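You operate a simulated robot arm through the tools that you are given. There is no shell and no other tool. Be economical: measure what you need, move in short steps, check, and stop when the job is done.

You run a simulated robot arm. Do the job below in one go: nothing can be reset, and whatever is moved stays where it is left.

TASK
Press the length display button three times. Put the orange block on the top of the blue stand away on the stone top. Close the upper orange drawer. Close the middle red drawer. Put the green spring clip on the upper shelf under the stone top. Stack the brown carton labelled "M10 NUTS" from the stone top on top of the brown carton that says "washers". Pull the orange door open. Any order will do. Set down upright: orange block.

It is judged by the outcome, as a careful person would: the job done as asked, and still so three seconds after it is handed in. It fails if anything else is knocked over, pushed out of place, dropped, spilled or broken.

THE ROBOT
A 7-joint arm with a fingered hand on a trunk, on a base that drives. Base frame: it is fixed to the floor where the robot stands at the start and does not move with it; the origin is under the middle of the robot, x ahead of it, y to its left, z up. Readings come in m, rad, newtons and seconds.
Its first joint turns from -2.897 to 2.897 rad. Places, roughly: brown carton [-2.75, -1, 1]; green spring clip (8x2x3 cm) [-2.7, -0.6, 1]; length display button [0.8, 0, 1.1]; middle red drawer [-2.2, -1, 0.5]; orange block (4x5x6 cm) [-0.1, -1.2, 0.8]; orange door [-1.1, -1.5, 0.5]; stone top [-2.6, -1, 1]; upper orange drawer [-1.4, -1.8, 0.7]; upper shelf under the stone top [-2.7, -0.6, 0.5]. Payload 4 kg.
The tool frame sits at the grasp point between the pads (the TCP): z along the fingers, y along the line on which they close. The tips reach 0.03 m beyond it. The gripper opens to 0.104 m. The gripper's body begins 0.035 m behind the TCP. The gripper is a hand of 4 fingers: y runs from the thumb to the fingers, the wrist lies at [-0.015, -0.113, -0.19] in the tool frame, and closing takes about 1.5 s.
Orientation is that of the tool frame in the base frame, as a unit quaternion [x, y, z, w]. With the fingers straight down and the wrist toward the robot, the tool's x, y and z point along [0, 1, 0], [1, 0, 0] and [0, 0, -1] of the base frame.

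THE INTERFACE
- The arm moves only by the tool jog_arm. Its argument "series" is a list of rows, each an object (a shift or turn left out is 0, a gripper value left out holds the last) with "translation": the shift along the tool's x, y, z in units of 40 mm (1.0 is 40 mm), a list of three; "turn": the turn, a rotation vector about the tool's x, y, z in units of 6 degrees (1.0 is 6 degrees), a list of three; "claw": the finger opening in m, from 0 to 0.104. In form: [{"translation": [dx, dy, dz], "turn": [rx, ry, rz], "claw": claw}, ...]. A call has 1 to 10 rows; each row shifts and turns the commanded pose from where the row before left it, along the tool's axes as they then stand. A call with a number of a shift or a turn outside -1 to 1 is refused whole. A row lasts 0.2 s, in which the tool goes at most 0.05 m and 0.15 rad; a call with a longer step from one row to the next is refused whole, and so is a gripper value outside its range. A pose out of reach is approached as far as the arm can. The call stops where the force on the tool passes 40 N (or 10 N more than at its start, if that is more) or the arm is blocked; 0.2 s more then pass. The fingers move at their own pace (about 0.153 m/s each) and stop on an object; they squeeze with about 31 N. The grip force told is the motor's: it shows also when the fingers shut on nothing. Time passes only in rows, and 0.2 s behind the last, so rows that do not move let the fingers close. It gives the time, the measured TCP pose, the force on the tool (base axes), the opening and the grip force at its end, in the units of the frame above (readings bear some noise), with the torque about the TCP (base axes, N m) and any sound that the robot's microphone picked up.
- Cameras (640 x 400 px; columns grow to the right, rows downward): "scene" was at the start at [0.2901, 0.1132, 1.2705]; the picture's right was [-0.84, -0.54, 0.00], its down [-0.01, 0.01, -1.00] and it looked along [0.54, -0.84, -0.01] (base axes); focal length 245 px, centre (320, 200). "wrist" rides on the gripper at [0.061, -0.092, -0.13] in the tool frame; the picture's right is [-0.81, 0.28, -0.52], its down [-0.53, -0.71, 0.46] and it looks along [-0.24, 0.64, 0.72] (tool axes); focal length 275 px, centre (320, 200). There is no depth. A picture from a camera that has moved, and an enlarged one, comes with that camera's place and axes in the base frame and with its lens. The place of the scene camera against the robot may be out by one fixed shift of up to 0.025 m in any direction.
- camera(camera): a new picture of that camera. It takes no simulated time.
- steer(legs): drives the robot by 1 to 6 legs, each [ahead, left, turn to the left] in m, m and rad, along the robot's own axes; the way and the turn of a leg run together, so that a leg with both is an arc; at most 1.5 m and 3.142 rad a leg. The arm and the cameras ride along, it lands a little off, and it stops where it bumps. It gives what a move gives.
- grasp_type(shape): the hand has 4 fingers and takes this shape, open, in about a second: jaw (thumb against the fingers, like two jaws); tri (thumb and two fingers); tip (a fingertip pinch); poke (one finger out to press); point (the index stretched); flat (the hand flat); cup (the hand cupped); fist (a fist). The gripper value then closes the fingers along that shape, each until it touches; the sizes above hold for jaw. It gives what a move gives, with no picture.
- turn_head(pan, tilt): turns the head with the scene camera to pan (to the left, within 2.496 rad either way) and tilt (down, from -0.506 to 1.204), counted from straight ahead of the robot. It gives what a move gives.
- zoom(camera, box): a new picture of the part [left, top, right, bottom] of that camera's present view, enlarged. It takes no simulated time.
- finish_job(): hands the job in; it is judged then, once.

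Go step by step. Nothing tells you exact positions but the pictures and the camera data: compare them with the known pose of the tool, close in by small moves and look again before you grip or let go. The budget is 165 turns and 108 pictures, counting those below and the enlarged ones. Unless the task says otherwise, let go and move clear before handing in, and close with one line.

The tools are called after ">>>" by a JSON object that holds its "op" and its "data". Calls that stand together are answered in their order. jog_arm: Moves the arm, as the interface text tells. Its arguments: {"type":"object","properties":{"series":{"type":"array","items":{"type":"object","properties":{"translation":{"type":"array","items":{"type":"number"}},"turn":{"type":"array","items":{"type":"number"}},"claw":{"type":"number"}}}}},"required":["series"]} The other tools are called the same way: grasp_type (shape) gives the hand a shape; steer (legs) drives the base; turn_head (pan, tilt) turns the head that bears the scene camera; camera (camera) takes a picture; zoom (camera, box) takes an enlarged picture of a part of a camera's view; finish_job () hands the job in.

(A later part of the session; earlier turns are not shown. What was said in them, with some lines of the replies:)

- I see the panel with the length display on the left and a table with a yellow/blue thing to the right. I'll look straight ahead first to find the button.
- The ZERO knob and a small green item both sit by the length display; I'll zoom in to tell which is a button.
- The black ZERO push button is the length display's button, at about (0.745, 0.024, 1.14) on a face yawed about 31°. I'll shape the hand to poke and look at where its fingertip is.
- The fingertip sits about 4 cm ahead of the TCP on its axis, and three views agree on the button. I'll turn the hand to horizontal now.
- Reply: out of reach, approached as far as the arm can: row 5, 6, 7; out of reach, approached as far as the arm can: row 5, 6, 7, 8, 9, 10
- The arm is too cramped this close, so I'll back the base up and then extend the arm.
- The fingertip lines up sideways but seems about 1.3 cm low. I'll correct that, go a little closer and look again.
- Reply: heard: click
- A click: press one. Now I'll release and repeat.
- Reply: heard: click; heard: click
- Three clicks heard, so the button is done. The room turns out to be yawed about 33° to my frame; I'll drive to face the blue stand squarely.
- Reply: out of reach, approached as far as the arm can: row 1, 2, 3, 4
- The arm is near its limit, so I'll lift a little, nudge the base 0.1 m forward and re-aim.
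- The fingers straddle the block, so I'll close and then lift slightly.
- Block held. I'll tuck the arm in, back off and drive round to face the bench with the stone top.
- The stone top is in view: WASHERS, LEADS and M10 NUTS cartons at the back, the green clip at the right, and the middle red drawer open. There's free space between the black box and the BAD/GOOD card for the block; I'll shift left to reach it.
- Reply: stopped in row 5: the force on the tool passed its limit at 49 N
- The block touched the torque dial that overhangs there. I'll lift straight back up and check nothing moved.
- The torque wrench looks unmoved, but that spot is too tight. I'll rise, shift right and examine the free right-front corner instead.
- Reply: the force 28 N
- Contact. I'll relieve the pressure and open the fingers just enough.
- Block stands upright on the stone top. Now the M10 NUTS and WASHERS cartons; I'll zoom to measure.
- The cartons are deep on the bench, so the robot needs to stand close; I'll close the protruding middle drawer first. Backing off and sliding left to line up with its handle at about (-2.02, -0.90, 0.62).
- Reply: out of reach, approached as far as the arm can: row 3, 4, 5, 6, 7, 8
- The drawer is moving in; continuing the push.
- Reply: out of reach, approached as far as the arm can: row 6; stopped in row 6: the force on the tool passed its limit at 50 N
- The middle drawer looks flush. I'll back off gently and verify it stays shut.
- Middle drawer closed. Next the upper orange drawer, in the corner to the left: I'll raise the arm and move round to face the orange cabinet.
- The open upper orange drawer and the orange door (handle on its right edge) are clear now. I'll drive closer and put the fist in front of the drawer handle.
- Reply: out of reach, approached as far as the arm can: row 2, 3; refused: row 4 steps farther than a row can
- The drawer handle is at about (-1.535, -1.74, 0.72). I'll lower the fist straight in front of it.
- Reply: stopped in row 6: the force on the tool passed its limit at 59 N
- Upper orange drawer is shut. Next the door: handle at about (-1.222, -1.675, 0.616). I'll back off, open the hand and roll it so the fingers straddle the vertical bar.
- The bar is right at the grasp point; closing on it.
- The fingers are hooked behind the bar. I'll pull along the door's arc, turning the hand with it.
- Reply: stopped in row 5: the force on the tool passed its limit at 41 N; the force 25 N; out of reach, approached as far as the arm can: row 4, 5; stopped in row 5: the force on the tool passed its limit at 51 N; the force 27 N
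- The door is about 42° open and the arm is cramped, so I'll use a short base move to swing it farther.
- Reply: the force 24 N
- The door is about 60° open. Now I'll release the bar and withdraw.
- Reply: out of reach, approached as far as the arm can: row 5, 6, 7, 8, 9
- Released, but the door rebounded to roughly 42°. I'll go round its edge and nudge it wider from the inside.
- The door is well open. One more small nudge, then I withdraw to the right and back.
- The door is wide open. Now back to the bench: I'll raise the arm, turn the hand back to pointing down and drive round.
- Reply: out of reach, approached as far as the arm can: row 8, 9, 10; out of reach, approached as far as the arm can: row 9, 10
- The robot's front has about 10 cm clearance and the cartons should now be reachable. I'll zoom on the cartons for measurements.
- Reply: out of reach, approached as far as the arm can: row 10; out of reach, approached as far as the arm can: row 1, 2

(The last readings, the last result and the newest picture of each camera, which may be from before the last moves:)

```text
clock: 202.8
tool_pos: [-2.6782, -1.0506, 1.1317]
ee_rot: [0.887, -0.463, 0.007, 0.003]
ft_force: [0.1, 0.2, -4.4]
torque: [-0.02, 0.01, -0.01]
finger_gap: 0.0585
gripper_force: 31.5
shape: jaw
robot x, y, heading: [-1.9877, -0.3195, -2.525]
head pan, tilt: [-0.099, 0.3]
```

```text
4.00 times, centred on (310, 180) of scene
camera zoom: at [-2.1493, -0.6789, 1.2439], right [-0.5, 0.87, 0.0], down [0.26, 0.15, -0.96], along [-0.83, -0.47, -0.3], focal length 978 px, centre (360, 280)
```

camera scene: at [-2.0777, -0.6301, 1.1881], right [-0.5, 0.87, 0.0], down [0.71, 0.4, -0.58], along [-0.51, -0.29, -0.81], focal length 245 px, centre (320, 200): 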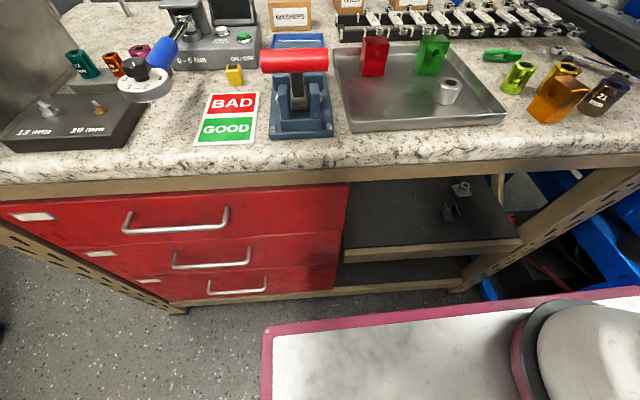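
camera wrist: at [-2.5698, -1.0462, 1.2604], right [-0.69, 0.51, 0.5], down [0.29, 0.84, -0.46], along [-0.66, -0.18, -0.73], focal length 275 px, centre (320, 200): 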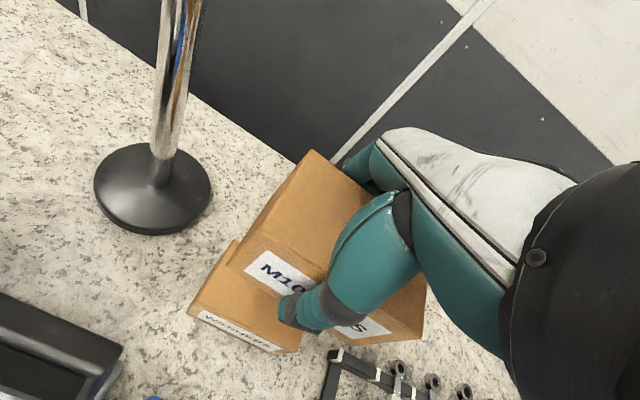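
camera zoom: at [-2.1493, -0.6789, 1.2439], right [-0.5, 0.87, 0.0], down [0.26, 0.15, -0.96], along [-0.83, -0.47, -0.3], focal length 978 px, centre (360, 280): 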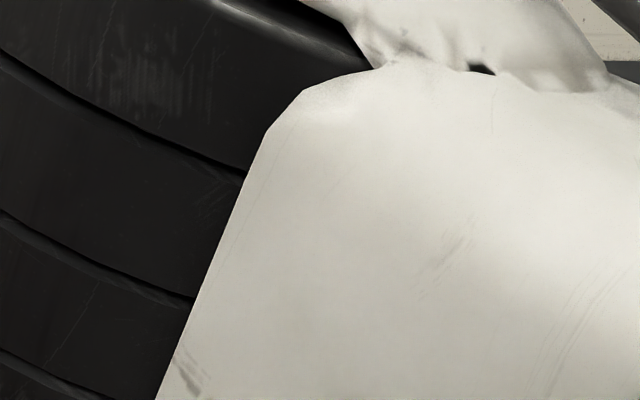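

Aligned over the WASHERS carton within a few millimetres. Lowering gently to contact.

>>> {"op": "jog_arm", "data": {"series": [{"translation": [0, 0.08, 0.8]}, {"translation": [0, 0, 0.6]}, {"translation": [0, 0, 0.2]}, {"translation": [0, 0, 0]}]}}

>>> {"op": "jog_arm", "data": {"series": [{"translation": [0, 0, 0.1]}, {"translation": [0, 0, 0.1]}, {"translation": [0, 0, 0]}]}}

>>> {"op": "jog_arm", "data": {"series": [{"translation": [0, 0, 0.1]}, {"translation": [0, 0, 0]}]}}

```text
clock: 203.8
tool_pos: [-2.6782, -1.0547, 1.0684]
ee_rot: [0.887, -0.462, 0.008, 0.004]
ft_force: [0.2, -0.4, -5.3]
torque: [-0.02, -0.01, -0.04]
finger_gap: 0.0584
gripper_force: 31.2
shape: jaw
robot x, y, heading: [-1.9907, -0.3168, -2.522]
head pan, tilt: [-0.099, 0.3]
```

```text
clock: 204.6
tool_pos: [-2.6805, -1.0544, 1.0591]
ee_rot: [0.887, -0.462, 0.008, 0.003]
ft_force: [-0.3, 0.4, -5.1]
torque: [-0.04, -0.01, 0.0]
finger_gap: 0.0587
gripper_force: 30.8
shape: jaw
robot x, y, heading: [-1.9857, -0.3205, -2.526]
head pan, tilt: [-0.099, 0.3]
```

```text
clock: 205.2
tool_pos: [-2.6806, -1.0549, 1.055]
ee_rot: [0.887, -0.463, 0.008, 0.004]
ft_force: [0.0, 0.1, -4.0]
torque: [-0.02, -0.02, -0.03]
finger_gap: 0.0581
gripper_force: 31.0
shape: jaw
robot x, y, heading: [-1.9863, -0.3196, -2.521]
head pan, tilt: [-0.099, 0.3]
```

>>> {"op": "jog_arm", "data": {"series": [{"translation": [0, 0, 0.1]}, {"translation": [0, 0, 0]}]}}

>>> {"op": "jog_arm", "data": {"series": [{"translation": [0, 0, 0.1]}, {"translation": [0, 0, 0]}]}}

>>> {"op": "jog_arm", "data": {"series": [{"translation": [0, 0, 0.07]}, {"translation": [0, 0, 0]}]}}

```text
clock: 205.8
tool_pos: [-2.6794, -1.0554, 1.0507]
ee_rot: [0.887, -0.462, 0.008, 0.004]
ft_force: [-0.9, -0.1, -4.3]
torque: [0.02, -0.02, 0.0]
finger_gap: 0.0586
gripper_force: 31.6
shape: jaw
robot x, y, heading: [-1.9867, -0.3156, -2.52]
head pan, tilt: [-0.099, 0.3]
```

```text
clock: 206.4
tool_pos: [-2.6797, -1.055, 1.0464]
ee_rot: [0.887, -0.462, 0.008, 0.003]
ft_force: [0.0, -0.2, -5.1]
torque: [0.03, 0.0, 0.0]
finger_gap: 0.0583
gripper_force: 30.7
shape: jaw
robot x, y, heading: [-1.9904, -0.3207, -2.524]
head pan, tilt: [-0.099, 0.3]
```

```text
clock: 207.0
tool_pos: [-2.6793, -1.0553, 1.0436]
ee_rot: [0.886, -0.463, 0.008, 0.005]
ft_force: [1.4, -0.6, -0.5]
torque: [-0.01, -0.08, 0.02]
finger_gap: 0.0584
gripper_force: 31.0
shape: jaw
robot x, y, heading: [-1.9893, -0.3188, -2.522]
head pan, tilt: [-0.099, 0.3]
```

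>>> {"op": "jog_arm", "data": {"series": [{"translation": [0, 0, 0.04]}, {}, {"claw": 0.07}, {"claw": 0.085}, {"claw": 0.104}, {}, {}]}}

>>> {"op": "camera", "data": {"camera": "wrist"}}

```text
clock: 208.6
tool_pos: [-2.6797, -1.0545, 1.0438]
ee_rot: [0.886, -0.463, 0.008, 0.003]
ft_force: [0.5, 1.2, -1.0]
torque: [-0.02, 0.01, 0.0]
finger_gap: 0.1041
gripper_force: 0.2
shape: jaw
robot x, y, heading: [-1.9923, -0.3179, -2.519]
head pan, tilt: [-0.099, 0.3]
```

```text
15 pictures are left
camera wrist: at [-2.5712, -1.0509, 1.1728], right [-0.69, 0.51, 0.5], down [0.29, 0.84, -0.46], along [-0.66, -0.18, -0.73], focal length 275 px, centre (320, 200)
```

wrist: 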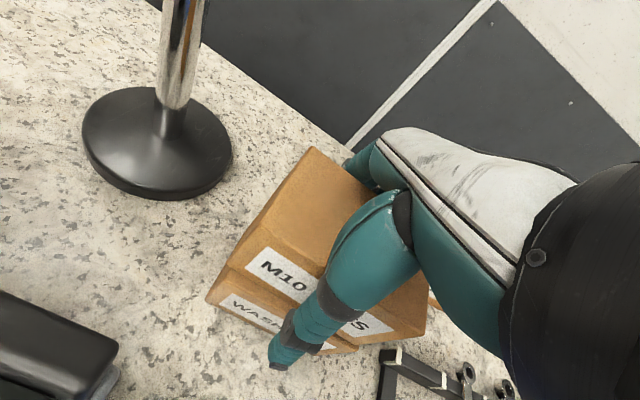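

Carton stacked neatly. Lifting clear, then backing up for the green clip at about (-2.747, -0.565).

>>> {"op": "jog_arm", "data": {"series": [{"translation": [0, 0, -0.5]}, {"translation": [0, 0, -1]}, {"translation": [0, 0, -1]}, {"translation": [0, 0, -1]}, {"translation": [0, -0.5, -1]}, {"translation": [-0.5, -0.9, -0.5]}, {"translation": [-0.5, -0.9, 0], "turn": [0, 0, 0.6]}, {"translation": [-0.5, -0.9, 0], "turn": [0, 0, 0.6]}, {"translation": [-0.5, -0.9, 0], "turn": [0, 0, 0.55]}]}}

>>> {"op": "steer", "data": {"legs": [[-0.25, 0, 0]]}}

>>> {"op": "turn_head", "data": {"pan": -0.15, "tilt": 0.45}}

>>> {"op": "camera", "data": {"camera": "scene"}}

```text
clock: 210.6
tool_pos: [-2.6137, -0.8994, 1.1875]
ee_rot: [0.833, -0.554, 0.006, -0.001]
ft_force: [0.2, 0.8, 0.2]
torque: [0.05, 0.03, -0.03]
finger_gap: 0.104
gripper_force: 0.1
shape: jaw
out of reach, approached as far as the arm can: row 4, 5
robot x, y, heading: [-1.992, -0.3182, -2.521]
head pan, tilt: [-0.099, 0.3]
```

```text
clock: 212.5
tool_pos: [-2.4036, -0.7546, 1.1896]
ee_rot: [0.834, -0.551, 0.006, 0.002]
ft_force: [-0.1, -0.3, 0.9]
torque: [-0.02, -0.02, 0.0]
finger_gap: 0.1038
gripper_force: 0.1
shape: jaw
robot x, y, heading: [-1.7843, -0.1719, -2.522]
head pan, tilt: [-0.099, 0.3]
```

```text
clock: 213.2
tool_pos: [-2.4071, -0.7516, 1.1897]
ee_rot: [0.833, -0.554, 0.005, 0.0]
ft_force: [1.1, -0.1, -0.6]
torque: [0.0, -0.01, -0.01]
finger_gap: 0.104
gripper_force: 0.0
shape: jaw
robot x, y, heading: [-1.785, -0.1734, -2.525]
head pan, tilt: [-0.15, 0.45]
```

```text
14 pictures are left
camera scene: at [-1.9402, -0.5364, 1.2447], right [-0.55, 0.84, 0.0], down [0.24, 0.16, -0.96], along [-0.8, -0.52, -0.29], focal length 245 px, centre (320, 200)
```

scene: 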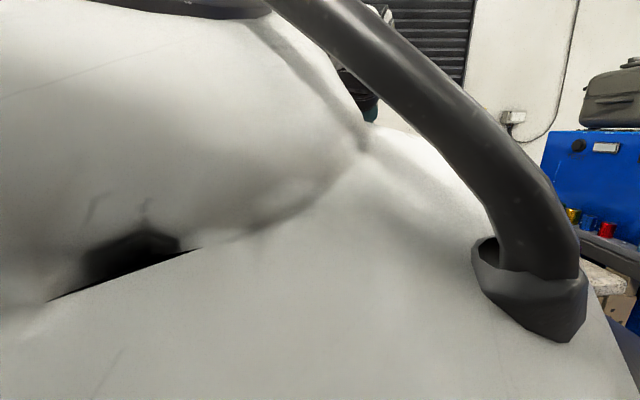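

>>> {"op": "jog_arm", "data": {"series": [{"translation": [-0.9, 0.45, 0.2], "claw": 0.07}, {"translation": [-0.9, 0.45, 0.2]}, {"translation": [-0.9, 0.45, 0.2]}, {"translation": [-0.9, 0.45, 0.2]}, {"translation": [-0.9, 0.45, 0.2]}, {"translation": [-0.9, 0.45, 0.2]}, {"translation": [-0.9, 0.45, 0.2]}, {"translation": [-0.9, 0.45, 0.2]}, {"translation": [-0.9, 0.45, 0.2]}, {"translation": [-0.9, 0.45, 0.2]}]}}

>>> {"op": "camera", "data": {"camera": "wrist"}}

```text
clock: 215.4
tool_pos: [-2.7122, -0.4971, 1.104]
ee_rot: [0.835, -0.551, 0.005, 0.001]
ft_force: [0.6, -0.6, 0.4]
torque: [0.04, 0.05, 0.02]
finger_gap: 0.0705
gripper_force: 0.0
shape: jaw
robot x, y, heading: [-1.7853, -0.1716, -2.52]
head pan, tilt: [-0.15, 0.45]
```

```text
13 pictures are left
camera wrist: at [-2.6054, -0.5155, 1.2344], right [-0.58, 0.64, 0.51], down [0.45, 0.77, -0.46], along [-0.68, -0.04, -0.73], focal length 275 px, centre (320, 200)
```

wrist: 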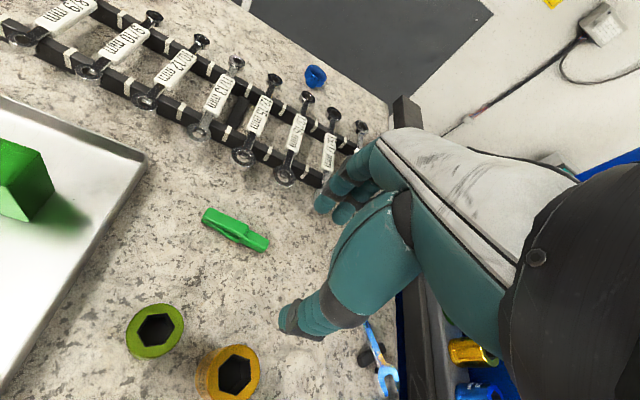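

>>> {"op": "jog_arm", "data": {"series": [{"translation": [0.585, 0.706, 0]}, {"translation": [0.585, 0.706, 0]}, {"translation": [0, 0, 0.9]}, {"translation": [0, 0, 0.9]}, {"translation": [0, 0, 0.9]}, {"translation": [0, 0, 0.3]}, {"translation": [0, 0, 0]}]}}

>>> {"op": "camera", "data": {"camera": "wrist"}}

```text
clock: 217.0
tool_pos: [-2.7429, -0.5609, 0.9832]
ee_rot: [0.835, -0.551, 0.006, 0.002]
ft_force: [-0.9, 0.6, 0.1]
torque: [0.01, 0.03, -0.01]
finger_gap: 0.0705
gripper_force: 0.0
shape: jaw
robot x, y, heading: [-1.7803, -0.1722, -2.526]
head pan, tilt: [-0.15, 0.45]
```

```text
12 pictures are left
camera wrist: at [-2.6353, -0.5799, 1.1144], right [-0.58, 0.64, 0.51], down [0.45, 0.77, -0.46], along [-0.68, -0.04, -0.73], focal length 275 px, centre (320, 200)
```

wrist: 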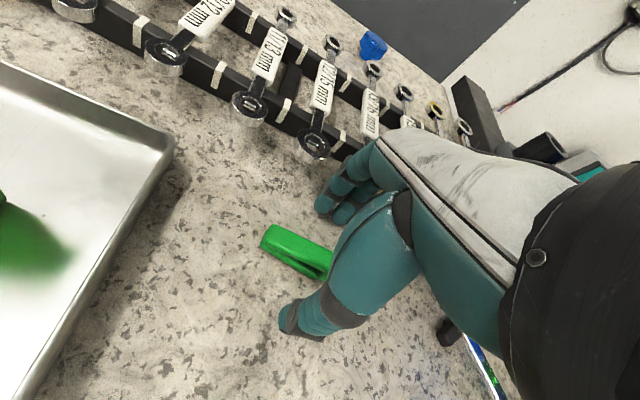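

>>> {"op": "jog_arm", "data": {"series": [{"translation": [0, 0, 0.15]}, {"translation": [0, 0, 0.15]}, {"translation": [0, 0, 0.1]}, {"translation": [0, 0, 0]}]}}

>>> {"op": "jog_arm", "data": {"series": [{"translation": [0, 0, 0.1]}, {"translation": [0, 0, 0]}]}}

```text
clock: 217.7
tool_pos: [-2.7448, -0.5614, 0.9799]
ee_rot: [0.834, -0.552, 0.003, 0.007]
ft_force: [1.8, 0.0, 12.2]
torque: [0.09, -0.18, 0.01]
finger_gap: 0.0698
gripper_force: 0.0
shape: jaw
robot x, y, heading: [-1.7802, -0.1762, -2.522]
head pan, tilt: [-0.15, 0.45]
stopped in row 3: the force on the tool passed its limit at 44 N (the readings are from after the stop); the commanded pose is now the measured one
```

```text
clock: 218.2
tool_pos: [-2.7455, -0.5614, 0.98]
ee_rot: [0.834, -0.552, 0.001, 0.011]
ft_force: [1.9, -0.5, 9.8]
torque: [0.13, -0.33, -0.04]
finger_gap: 0.0708
gripper_force: 0.0
shape: jaw
robot x, y, heading: [-1.778, -0.171, -2.523]
head pan, tilt: [-0.15, 0.45]
stopped in row 2: the force on the tool passed its limit at 42 N (the readings are from after the stop); the commanded pose is now the measured one
```

>>> {"op": "jog_arm", "data": {"series": [{"translation": [0, 0, -0.08]}, {"claw": 0.0}, {}, {}, {}, {}, {}, {}]}}

>>> {"op": "jog_arm", "data": {"series": [{"translation": [0, 0, -0.5]}, {"translation": [0, 0, -1]}, {"translation": [0, 0, -1]}, {"translation": [0, 0, -1]}, {"translation": [0, -0.5, -1]}, {"translation": [0, -0.5, -1]}]}}

>>> {"op": "camera", "data": {"camera": "wrist"}}

```text
clock: 220.0
tool_pos: [-2.7469, -0.5609, 0.9817]
ee_rot: [0.834, -0.552, 0.002, 0.009]
ft_force: [-0.6, -0.1, -0.1]
torque: [0.01, 0.03, 0.0]
finger_gap: 0.0149
gripper_force: 30.5
shape: jaw
robot x, y, heading: [-1.784, -0.171, -2.524]
head pan, tilt: [-0.15, 0.45]
```

```text
clock: 221.4
tool_pos: [-2.707, -0.5401, 1.1976]
ee_rot: [0.833, -0.552, 0.002, 0.009]
ft_force: [0.2, -0.3, -1.0]
torque: [0.01, 0.01, -0.04]
finger_gap: 0.0149
gripper_force: 30.9
shape: jaw
robot x, y, heading: [-1.7848, -0.1711, -2.525]
head pan, tilt: [-0.15, 0.45]
```

```text
11 pictures are left
camera wrist: at [-2.5972, -0.5574, 1.3262], right [-0.57, 0.65, 0.51], down [0.45, 0.76, -0.47], along [-0.69, -0.04, -0.72], focal length 275 px, centre (320, 200)
```

wrist: 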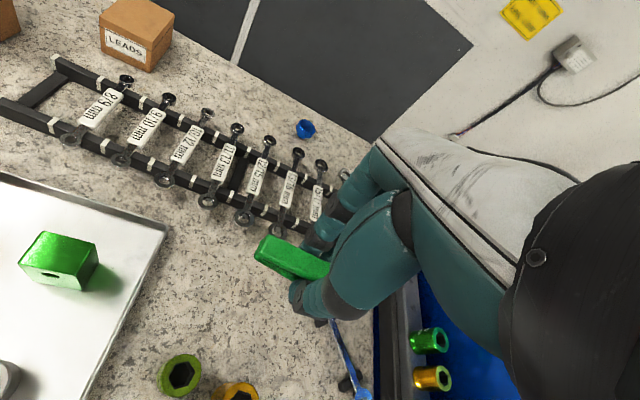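

Clip held. I'll back up, bring the hand in front of the bench, and pitch it 45° to reach into the upper shelf opening.

>>> {"op": "steer", "data": {"legs": [[-0.207, 0.06, 0]]}}

>>> {"op": "jog_arm", "data": {"series": [{"translation": [0, -1, 0], "turn": [0, 0, -0.6]}, {"translation": [0, -1, 0], "turn": [0, 0, -0.6]}, {"translation": [0, -1, 0], "turn": [0, 0, -0.55]}, {"translation": [0, -1, 0]}, {"translation": [0.5, -0.9, 0]}, {"translation": [0.5, 0, 0], "turn": [-0.8, 0, 0]}, {"translation": [0.5, 0, 0], "turn": [-1, 0, 0]}, {"translation": [0.5, 0, 0], "turn": [-1, 0, 0]}, {"translation": [0.5, 0, 0], "turn": [-1, 0, 0]}, {"turn": [-1, 0, 0]}]}}

>>> {"op": "jog_arm", "data": {"series": [{"turn": [-1, 0, 0]}, {"turn": [-1, 0, 0]}, {"turn": [-0.7, 0, 0]}, {"translation": [0, -0.7, 0.7]}, {"translation": [0, -0.7, 0.7]}, {"translation": [0, -0.7, 0.7]}, {"translation": [0, -0.7, 0.7]}, {"translation": [0, -0.7, 0.7]}]}}

```text
clock: 223.1
tool_pos: [-2.5035, -0.4685, 1.1977]
ee_rot: [0.835, -0.551, 0.002, 0.011]
ft_force: [0.7, -0.4, -0.7]
torque: [-0.01, 0.02, -0.01]
finger_gap: 0.0147
gripper_force: 31.2
shape: jaw
robot x, y, heading: [-1.5786, -0.1008, -2.524]
head pan, tilt: [-0.15, 0.45]
```

```text
clock: 225.3
tool_pos: [-2.2864, -0.438, 1.1961]
ee_rot: [0.841, -0.475, -0.106, 0.238]
ft_force: [-0.8, -0.2, -0.7]
torque: [-0.02, 0.01, 0.01]
finger_gap: 0.0146
gripper_force: 31.5
shape: jaw
robot x, y, heading: [-1.5819, -0.1014, -2.527]
head pan, tilt: [-0.15, 0.45]
```

```text
clock: 227.1
tool_pos: [-2.295, -0.4645, 1.0003]
ee_rot: [0.81, -0.438, -0.179, 0.346]
ft_force: [0.1, -0.8, -0.1]
torque: [0.01, -0.03, -0.06]
finger_gap: 0.0143
gripper_force: 30.9
shape: jaw
out of reach, approached as far as the arm can: row 6, 7, 8
robot x, y, heading: [-1.577, -0.1008, -2.524]
head pan, tilt: [-0.15, 0.45]
```

>>> {"op": "jog_arm", "data": {"series": [{"translation": [0, -0.7, 0.7]}, {"translation": [0, -0.7, 0.7]}, {"translation": [0, -0.7, 0.7]}, {"translation": [0, -0.7, 0.7]}, {"translation": [0, -0.7, 0.7]}, {"translation": [0, -0.7, 0.7]}, {"translation": [0, -0.7, 0.7]}]}}

>>> {"op": "turn_head", "data": {"pan": -0.25, "tilt": 0.6}}

>>> {"op": "camera", "data": {"camera": "scene"}}

```text
clock: 228.7
tool_pos: [-2.293, -0.4721, 0.7231]
ee_rot: [0.81, -0.437, -0.18, 0.346]
ft_force: [-0.2, -1.3, 0.3]
torque: [-0.02, -0.01, 0.0]
finger_gap: 0.0146
gripper_force: 31.2
shape: jaw
robot x, y, heading: [-1.5781, -0.1015, -2.522]
head pan, tilt: [-0.15, 0.45]
```

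```text
clock: 229.4
tool_pos: [-2.2929, -0.4715, 0.7237]
ee_rot: [0.81, -0.438, -0.181, 0.346]
ft_force: [0.4, -0.6, -1.5]
torque: [-0.01, -0.01, -0.01]
finger_gap: 0.0145
gripper_force: 30.9
shape: jaw
robot x, y, heading: [-1.5768, -0.0977, -2.524]
head pan, tilt: [-0.25, 0.6]
```

```text
10 pictures are left
camera scene: at [-1.7408, -0.4462, 1.2165], right [-0.36, 0.93, 0.0], down [0.53, 0.2, -0.83], along [-0.77, -0.3, -0.56], focal length 245 px, centre (320, 200)
```

scene: 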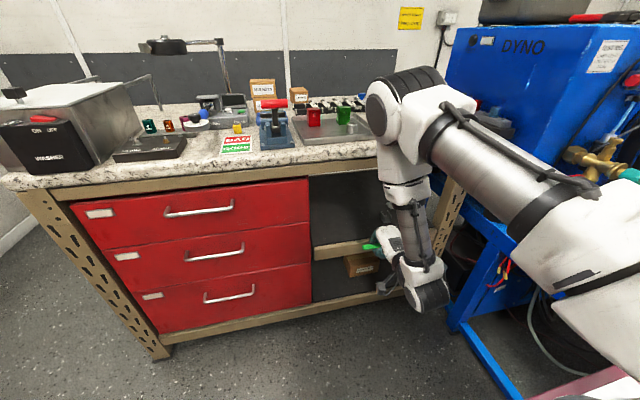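

>>> {"op": "jog_arm", "data": {"series": [{"translation": [0.08, 0.7, 0.717]}, {"translation": [0.08, 0.7, 0.717]}, {"translation": [0.08, 0.7, 0.717]}, {"translation": [0.08, 0.7, 0.717]}, {"translation": [0, 0.7, 0.717]}, {"translation": [0, 0.63, 0.65]}, {"translation": [0, 0, 0]}]}}

>>> {"op": "zoom", "data": {"camera": "scene", "box": [270, 150, 430, 310]}}

>>> {"op": "camera", "data": {"camera": "wrist"}}

```text
clock: 231.0
tool_pos: [-2.4866, -0.6162, 0.7248]
ee_rot: [0.81, -0.437, -0.18, 0.346]
ft_force: [-0.1, 0.5, -0.6]
torque: [-0.01, -0.01, -0.01]
finger_gap: 0.0143
gripper_force: 31.7
shape: jaw
robot x, y, heading: [-1.5819, -0.102, -2.519]
head pan, tilt: [-0.25, 0.6]
```

```text
2.50 times, centred on (350, 230) of scene
camera zoom: at [-1.7408, -0.4462, 1.2165], right [-0.36, 0.93, 0.0], down [0.53, 0.2, -0.82], along [-0.77, -0.3, -0.57], focal length 611 px, centre (245, 125)
```

zoom: 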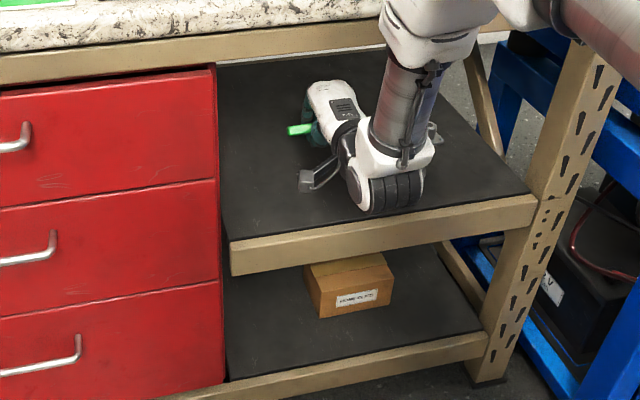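

```text
8 pictures are left
camera wrist: at [-2.3213, -0.5791, 0.7491], right [-0.3, 0.78, 0.55], down [-0.15, 0.53, -0.83], along [-0.94, -0.33, -0.04], focal length 275 px, centre (320, 200)
```

wrist: 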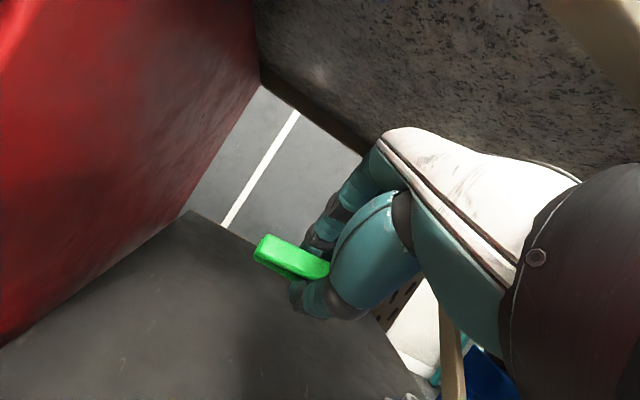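

>>> {"op": "jog_arm", "data": {"series": [{"translation": [0, -0.35, 0.35]}, {"translation": [0, -0.35, 0.35]}, {"translation": [0, -0.2, 0.2]}, {"translation": [0, 0, 0]}]}}

>>> {"op": "jog_arm", "data": {"series": [{"translation": [0, -0.11, 0.11]}, {"translation": [0, -0.11, 0.11]}, {"translation": [0, -0.11, 0.11]}, {"translation": [0, 0, 0]}]}}

>>> {"op": "jog_arm", "data": {"series": [{"translation": [0, -0.11, 0.11]}, {"translation": [0, 0, 0]}]}}

>>> {"op": "zoom", "data": {"camera": "scene", "box": [310, 160, 406, 220]}}

```text
clock: 232.0
tool_pos: [-2.486, -0.6154, 0.6732]
ee_rot: [0.81, -0.438, -0.18, 0.346]
ft_force: [0.7, -0.2, -1.2]
torque: [0.01, 0.01, -0.05]
finger_gap: 0.0145
gripper_force: 30.5
shape: jaw
robot x, y, heading: [-1.5822, -0.1037, -2.525]
head pan, tilt: [-0.25, 0.6]
```

```text
clock: 233.0
tool_pos: [-2.4859, -0.6152, 0.655]
ee_rot: [0.81, -0.437, -0.18, 0.346]
ft_force: [0.3, 0.2, 0.6]
torque: [0.0, 0.01, 0.03]
finger_gap: 0.0148
gripper_force: 30.8
shape: jaw
robot x, y, heading: [-1.5814, -0.1024, -2.527]
head pan, tilt: [-0.25, 0.6]
```

```text
clock: 233.6
tool_pos: [-2.4859, -0.6156, 0.6486]
ee_rot: [0.81, -0.438, -0.18, 0.346]
ft_force: [0.6, 0.4, -0.1]
torque: [-0.03, -0.01, 0.02]
finger_gap: 0.0145
gripper_force: 31.2
shape: jaw
robot x, y, heading: [-1.5796, -0.1005, -2.528]
head pan, tilt: [-0.25, 0.6]
```

```text
6.67 times, centred on (358, 190) of scene
camera zoom: at [-1.7408, -0.4462, 1.2165], right [-0.36, 0.93, 0.0], down [0.53, 0.2, -0.82], along [-0.77, -0.3, -0.57], focal length 1630 px, centre (67, 267)
```

zoom: 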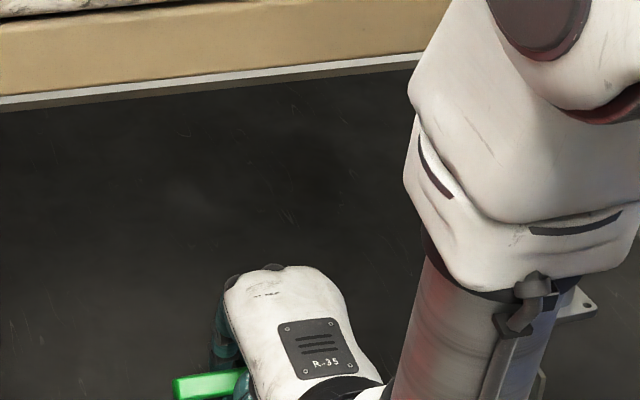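

>>> {"op": "jog_arm", "data": {"series": [{"translation": [0, -0.1, 0.1]}, {"translation": [0, -0.1, 0.1]}, {"translation": [0, 0, 0]}]}}

>>> {"op": "jog_arm", "data": {"series": [{"translation": [0, -0.1, 0.1]}, {"translation": [0, -0.1, 0.1]}, {"translation": [0, 0, 0]}]}}

>>> {"op": "camera", "data": {"camera": "wrist"}}

```text
clock: 234.4
tool_pos: [-2.4847, -0.6159, 0.6383]
ee_rot: [0.81, -0.437, -0.18, 0.346]
ft_force: [0.5, 0.0, -0.1]
torque: [0.02, -0.02, 0.01]
finger_gap: 0.0143
gripper_force: 30.7
shape: jaw
robot x, y, heading: [-1.5802, -0.102, -2.528]
head pan, tilt: [-0.25, 0.6]
```

```text
clock: 235.2
tool_pos: [-2.4867, -0.6175, 0.6275]
ee_rot: [0.81, -0.437, -0.18, 0.345]
ft_force: [1.3, 0.1, -0.5]
torque: [0.03, 0.01, -0.02]
finger_gap: 0.0142
gripper_force: 31.0
shape: jaw
robot x, y, heading: [-1.5802, -0.1049, -2.526]
head pan, tilt: [-0.25, 0.6]
```

```text
6 pictures are left
camera wrist: at [-2.321, -0.5808, 0.651], right [-0.3, 0.78, 0.55], down [-0.15, 0.53, -0.84], along [-0.94, -0.33, -0.04], focal length 275 px, centre (320, 200)
```

wrist: 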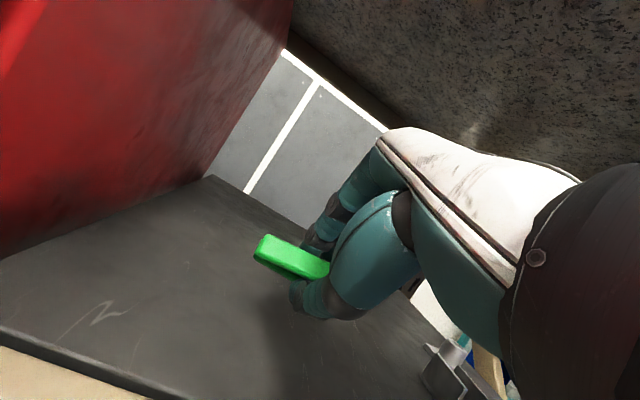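

>>> {"op": "jog_arm", "data": {"series": [{"translation": [0, -0.1, 0.1]}, {"translation": [0, -0.1, 0.1]}, {"translation": [0, 0, 0]}]}}

>>> {"op": "jog_arm", "data": {"series": [{"translation": [0, -0.1, 0.1]}, {"translation": [0, -0.1, 0.1]}, {"translation": [0, 0, 0]}]}}

>>> {"op": "jog_arm", "data": {"series": [{"translation": [0, -0.08, 0.08]}, {"translation": [0, 0, 0]}]}}

```text
clock: 236.0
tool_pos: [-2.4858, -0.6173, 0.6162]
ee_rot: [0.811, -0.436, -0.179, 0.346]
ft_force: [0.5, -0.4, -0.4]
torque: [0.03, -0.05, -0.01]
finger_gap: 0.0148
gripper_force: 31.3
shape: jaw
robot x, y, heading: [-1.5803, -0.1002, -2.523]
head pan, tilt: [-0.25, 0.6]
```

```text
clock: 236.8
tool_pos: [-2.4859, -0.6165, 0.6043]
ee_rot: [0.81, -0.438, -0.18, 0.346]
ft_force: [0.6, 0.4, -0.2]
torque: [-0.02, -0.02, 0.0]
finger_gap: 0.0145
gripper_force: 31.1
shape: jaw
robot x, y, heading: [-1.5761, -0.0994, -2.521]
head pan, tilt: [-0.25, 0.6]
```

```text
clock: 237.4
tool_pos: [-2.4857, -0.6185, 0.5999]
ee_rot: [0.81, -0.437, -0.18, 0.347]
ft_force: [0.1, 0.3, -0.6]
torque: [0.02, 0.01, 0.02]
finger_gap: 0.0146
gripper_force: 31.0
shape: jaw
robot x, y, heading: [-1.5779, -0.1004, -2.524]
head pan, tilt: [-0.25, 0.6]
```

>>> {"op": "jog_arm", "data": {"series": [{"translation": [0, -0.08, 0.08]}, {"translation": [0, -0.08, 0.08]}, {"translation": [0, 0, 0]}]}}

>>> {"op": "jog_arm", "data": {"series": [{"translation": [0, -0.08, 0.08]}, {"translation": [0, 0, 0]}]}}

>>> {"op": "jog_arm", "data": {"series": [{"translation": [0, -0.08, 0.08]}, {"translation": [0, 0, 0]}]}}

```text
clock: 238.2
tool_pos: [-2.4848, -0.6175, 0.5911]
ee_rot: [0.81, -0.437, -0.18, 0.346]
ft_force: [0.5, 0.5, 0.8]
torque: [0.01, 0.02, 0.0]
finger_gap: 0.0145
gripper_force: 31.3
shape: jaw
robot x, y, heading: [-1.582, -0.1019, -2.521]
head pan, tilt: [-0.25, 0.6]
```

```text
clock: 238.8
tool_pos: [-2.4846, -0.6186, 0.5858]
ee_rot: [0.81, -0.438, -0.18, 0.346]
ft_force: [0.4, -0.8, -1.3]
torque: [0.03, -0.01, -0.01]
finger_gap: 0.0143
gripper_force: 31.1
shape: jaw
robot x, y, heading: [-1.5789, -0.1035, -2.524]
head pan, tilt: [-0.25, 0.6]
```

```text
clock: 239.4
tool_pos: [-2.484, -0.6182, 0.5826]
ee_rot: [0.81, -0.438, -0.18, 0.346]
ft_force: [1.6, 2.5, 10.1]
torque: [0.03, -0.06, -0.02]
finger_gap: 0.0139
gripper_force: 31.0
shape: jaw
robot x, y, heading: [-1.5801, -0.1034, -2.524]
head pan, tilt: [-0.25, 0.6]
```

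Contact with the shelf. Releasing the clip and withdrawing back and up.

>>> {"op": "jog_arm", "data": {"series": [{"translation": [0, 0.04, -0.04], "claw": 0.03}, {"claw": 0.05}, {"claw": 0.07}, {}, {}]}}

>>> {"op": "jog_arm", "data": {"series": [{"translation": [0, 0.1, -0.3]}, {"translation": [0, 0, -0.5]}, {"translation": [0, 0, -0.7]}, {"translation": [0, 0, -0.7]}, {"translation": [0, -0.5, -0.7]}, {"translation": [0, -0.7, -0.7]}, {"translation": [0, -0.7, -0.7]}, {"translation": [0, -0.7, -0.7]}, {"translation": [0, -0.7, -0.7]}]}}

>>> {"op": "camera", "data": {"camera": "scene"}}

```text
clock: 240.6
tool_pos: [-2.4864, -0.6177, 0.5841]
ee_rot: [0.81, -0.437, -0.18, 0.347]
ft_force: [-3.5, -1.0, 11.0]
torque: [-0.08, 0.1, -0.02]
finger_gap: 0.0595
gripper_force: 0.2
shape: jaw
robot x, y, heading: [-1.5782, -0.102, -2.526]
head pan, tilt: [-0.25, 0.6]
```

```text
clock: 242.6
tool_pos: [-2.2754, -0.4774, 0.6466]
ee_rot: [0.81, -0.437, -0.18, 0.347]
ft_force: [-0.2, 0.2, -0.3]
torque: [0.03, 0.01, 0.02]
finger_gap: 0.0696
gripper_force: 0.0
shape: jaw
robot x, y, heading: [-1.5785, -0.1025, -2.521]
head pan, tilt: [-0.25, 0.6]
```

```text
5 pictures are left
camera scene: at [-1.7408, -0.4462, 1.2165], right [-0.36, 0.93, 0.0], down [0.53, 0.2, -0.83], along [-0.77, -0.3, -0.57], focal length 245 px, centre (320, 200)
```

scene: 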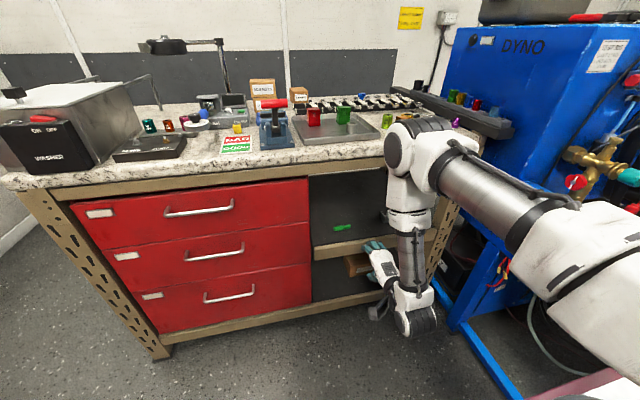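

The clip lies on the upper shelf. I'll back the robot off and take a final check of the bench.

>>> {"op": "steer", "data": {"legs": [[-0.3, 0, 0]]}}

>>> {"op": "turn_head", "data": {"pan": -0.15, "tilt": 0.35}}

>>> {"op": "zoom", "data": {"camera": "scene", "box": [220, 110, 460, 260]}}

>>> {"op": "camera", "data": {"camera": "scene"}}

```text
clock: 244.7
tool_pos: [-2.023, -0.3023, 0.6468]
ee_rot: [0.812, -0.435, -0.178, 0.346]
ft_force: [-0.1, -0.4, 0.5]
torque: [-0.01, -0.02, -0.02]
finger_gap: 0.0698
gripper_force: 0.1
shape: jaw
robot x, y, heading: [-1.3308, 0.0769, -2.521]
head pan, tilt: [-0.25, 0.6]
```

```text
clock: 245.4
tool_pos: [-2.0242, -0.3038, 0.6469]
ee_rot: [0.812, -0.435, -0.179, 0.346]
ft_force: [0.4, -0.2, 0.2]
torque: [0.01, -0.03, 0.0]
finger_gap: 0.0697
gripper_force: 0.1
shape: jaw
robot x, y, heading: [-1.3289, 0.0757, -2.515]
head pan, tilt: [-0.15, 0.351]
```

```text
2.67 times, centred on (340, 185) of scene
camera zoom: at [-1.4894, -0.2784, 1.2392], right [-0.46, 0.89, 0.0], down [0.31, 0.16, -0.94], along [-0.84, -0.43, -0.34], focal length 652 px, centre (267, 240)
```

zoom: 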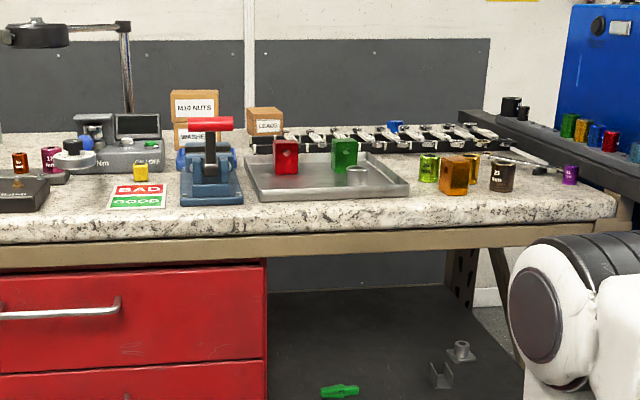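

```text
3 pictures are left
camera scene: at [-1.4894, -0.2784, 1.2392], right [-0.46, 0.89, 0.0], down [0.31, 0.16, -0.94], along [-0.84, -0.43, -0.34], focal length 245 px, centre (320, 200)
```

scene: 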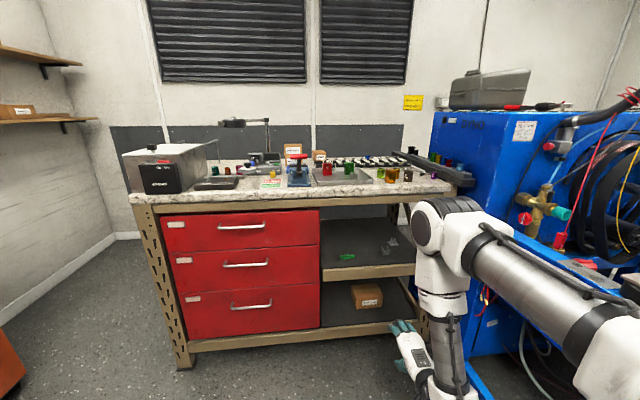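

The bench is right: block upright, M10 NUTS on WASHERS, clip on the upper shelf, drawers shut. One last look at the orange cabinet.

>>> {"op": "turn_head", "data": {"pan": 1.2, "tilt": 0.35}}

>>> {"op": "camera", "data": {"camera": "scene"}}

```text
clock: 246.9
tool_pos: [-2.0237, -0.3028, 0.6473]
ee_rot: [0.812, -0.435, -0.179, 0.347]
ft_force: [0.3, 0.4, -0.7]
torque: [0.01, 0.0, 0.02]
finger_gap: 0.0697
gripper_force: 0.1
shape: jaw
robot x, y, heading: [-1.3261, 0.0793, -2.516]
head pan, tilt: [1.201, 0.351]
```

```text
2 pictures are left
camera scene: at [-1.3833, -0.326, 1.2392], right [-0.97, -0.25, 0.0], down [-0.09, 0.33, -0.94], along [0.24, -0.91, -0.34], focal length 245 px, centre (320, 200)
```

scene: 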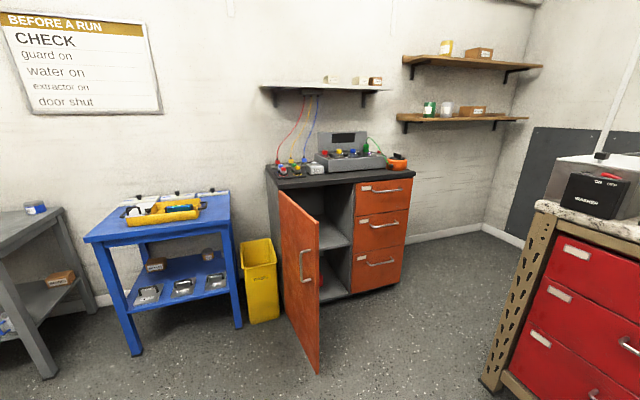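

The door is standing wide open and the orange drawers are shut, so I'm handing in the job.

>>> {"op": "finish_job", "data": {}}

```text
The job is handed in.
```

All seven parts of the job are done and handed in, with the hand empty and clear; on the way the held block briefly bumped the torque wrench dial on the bench (49 N stop), but the dial looked unmoved afterwards.
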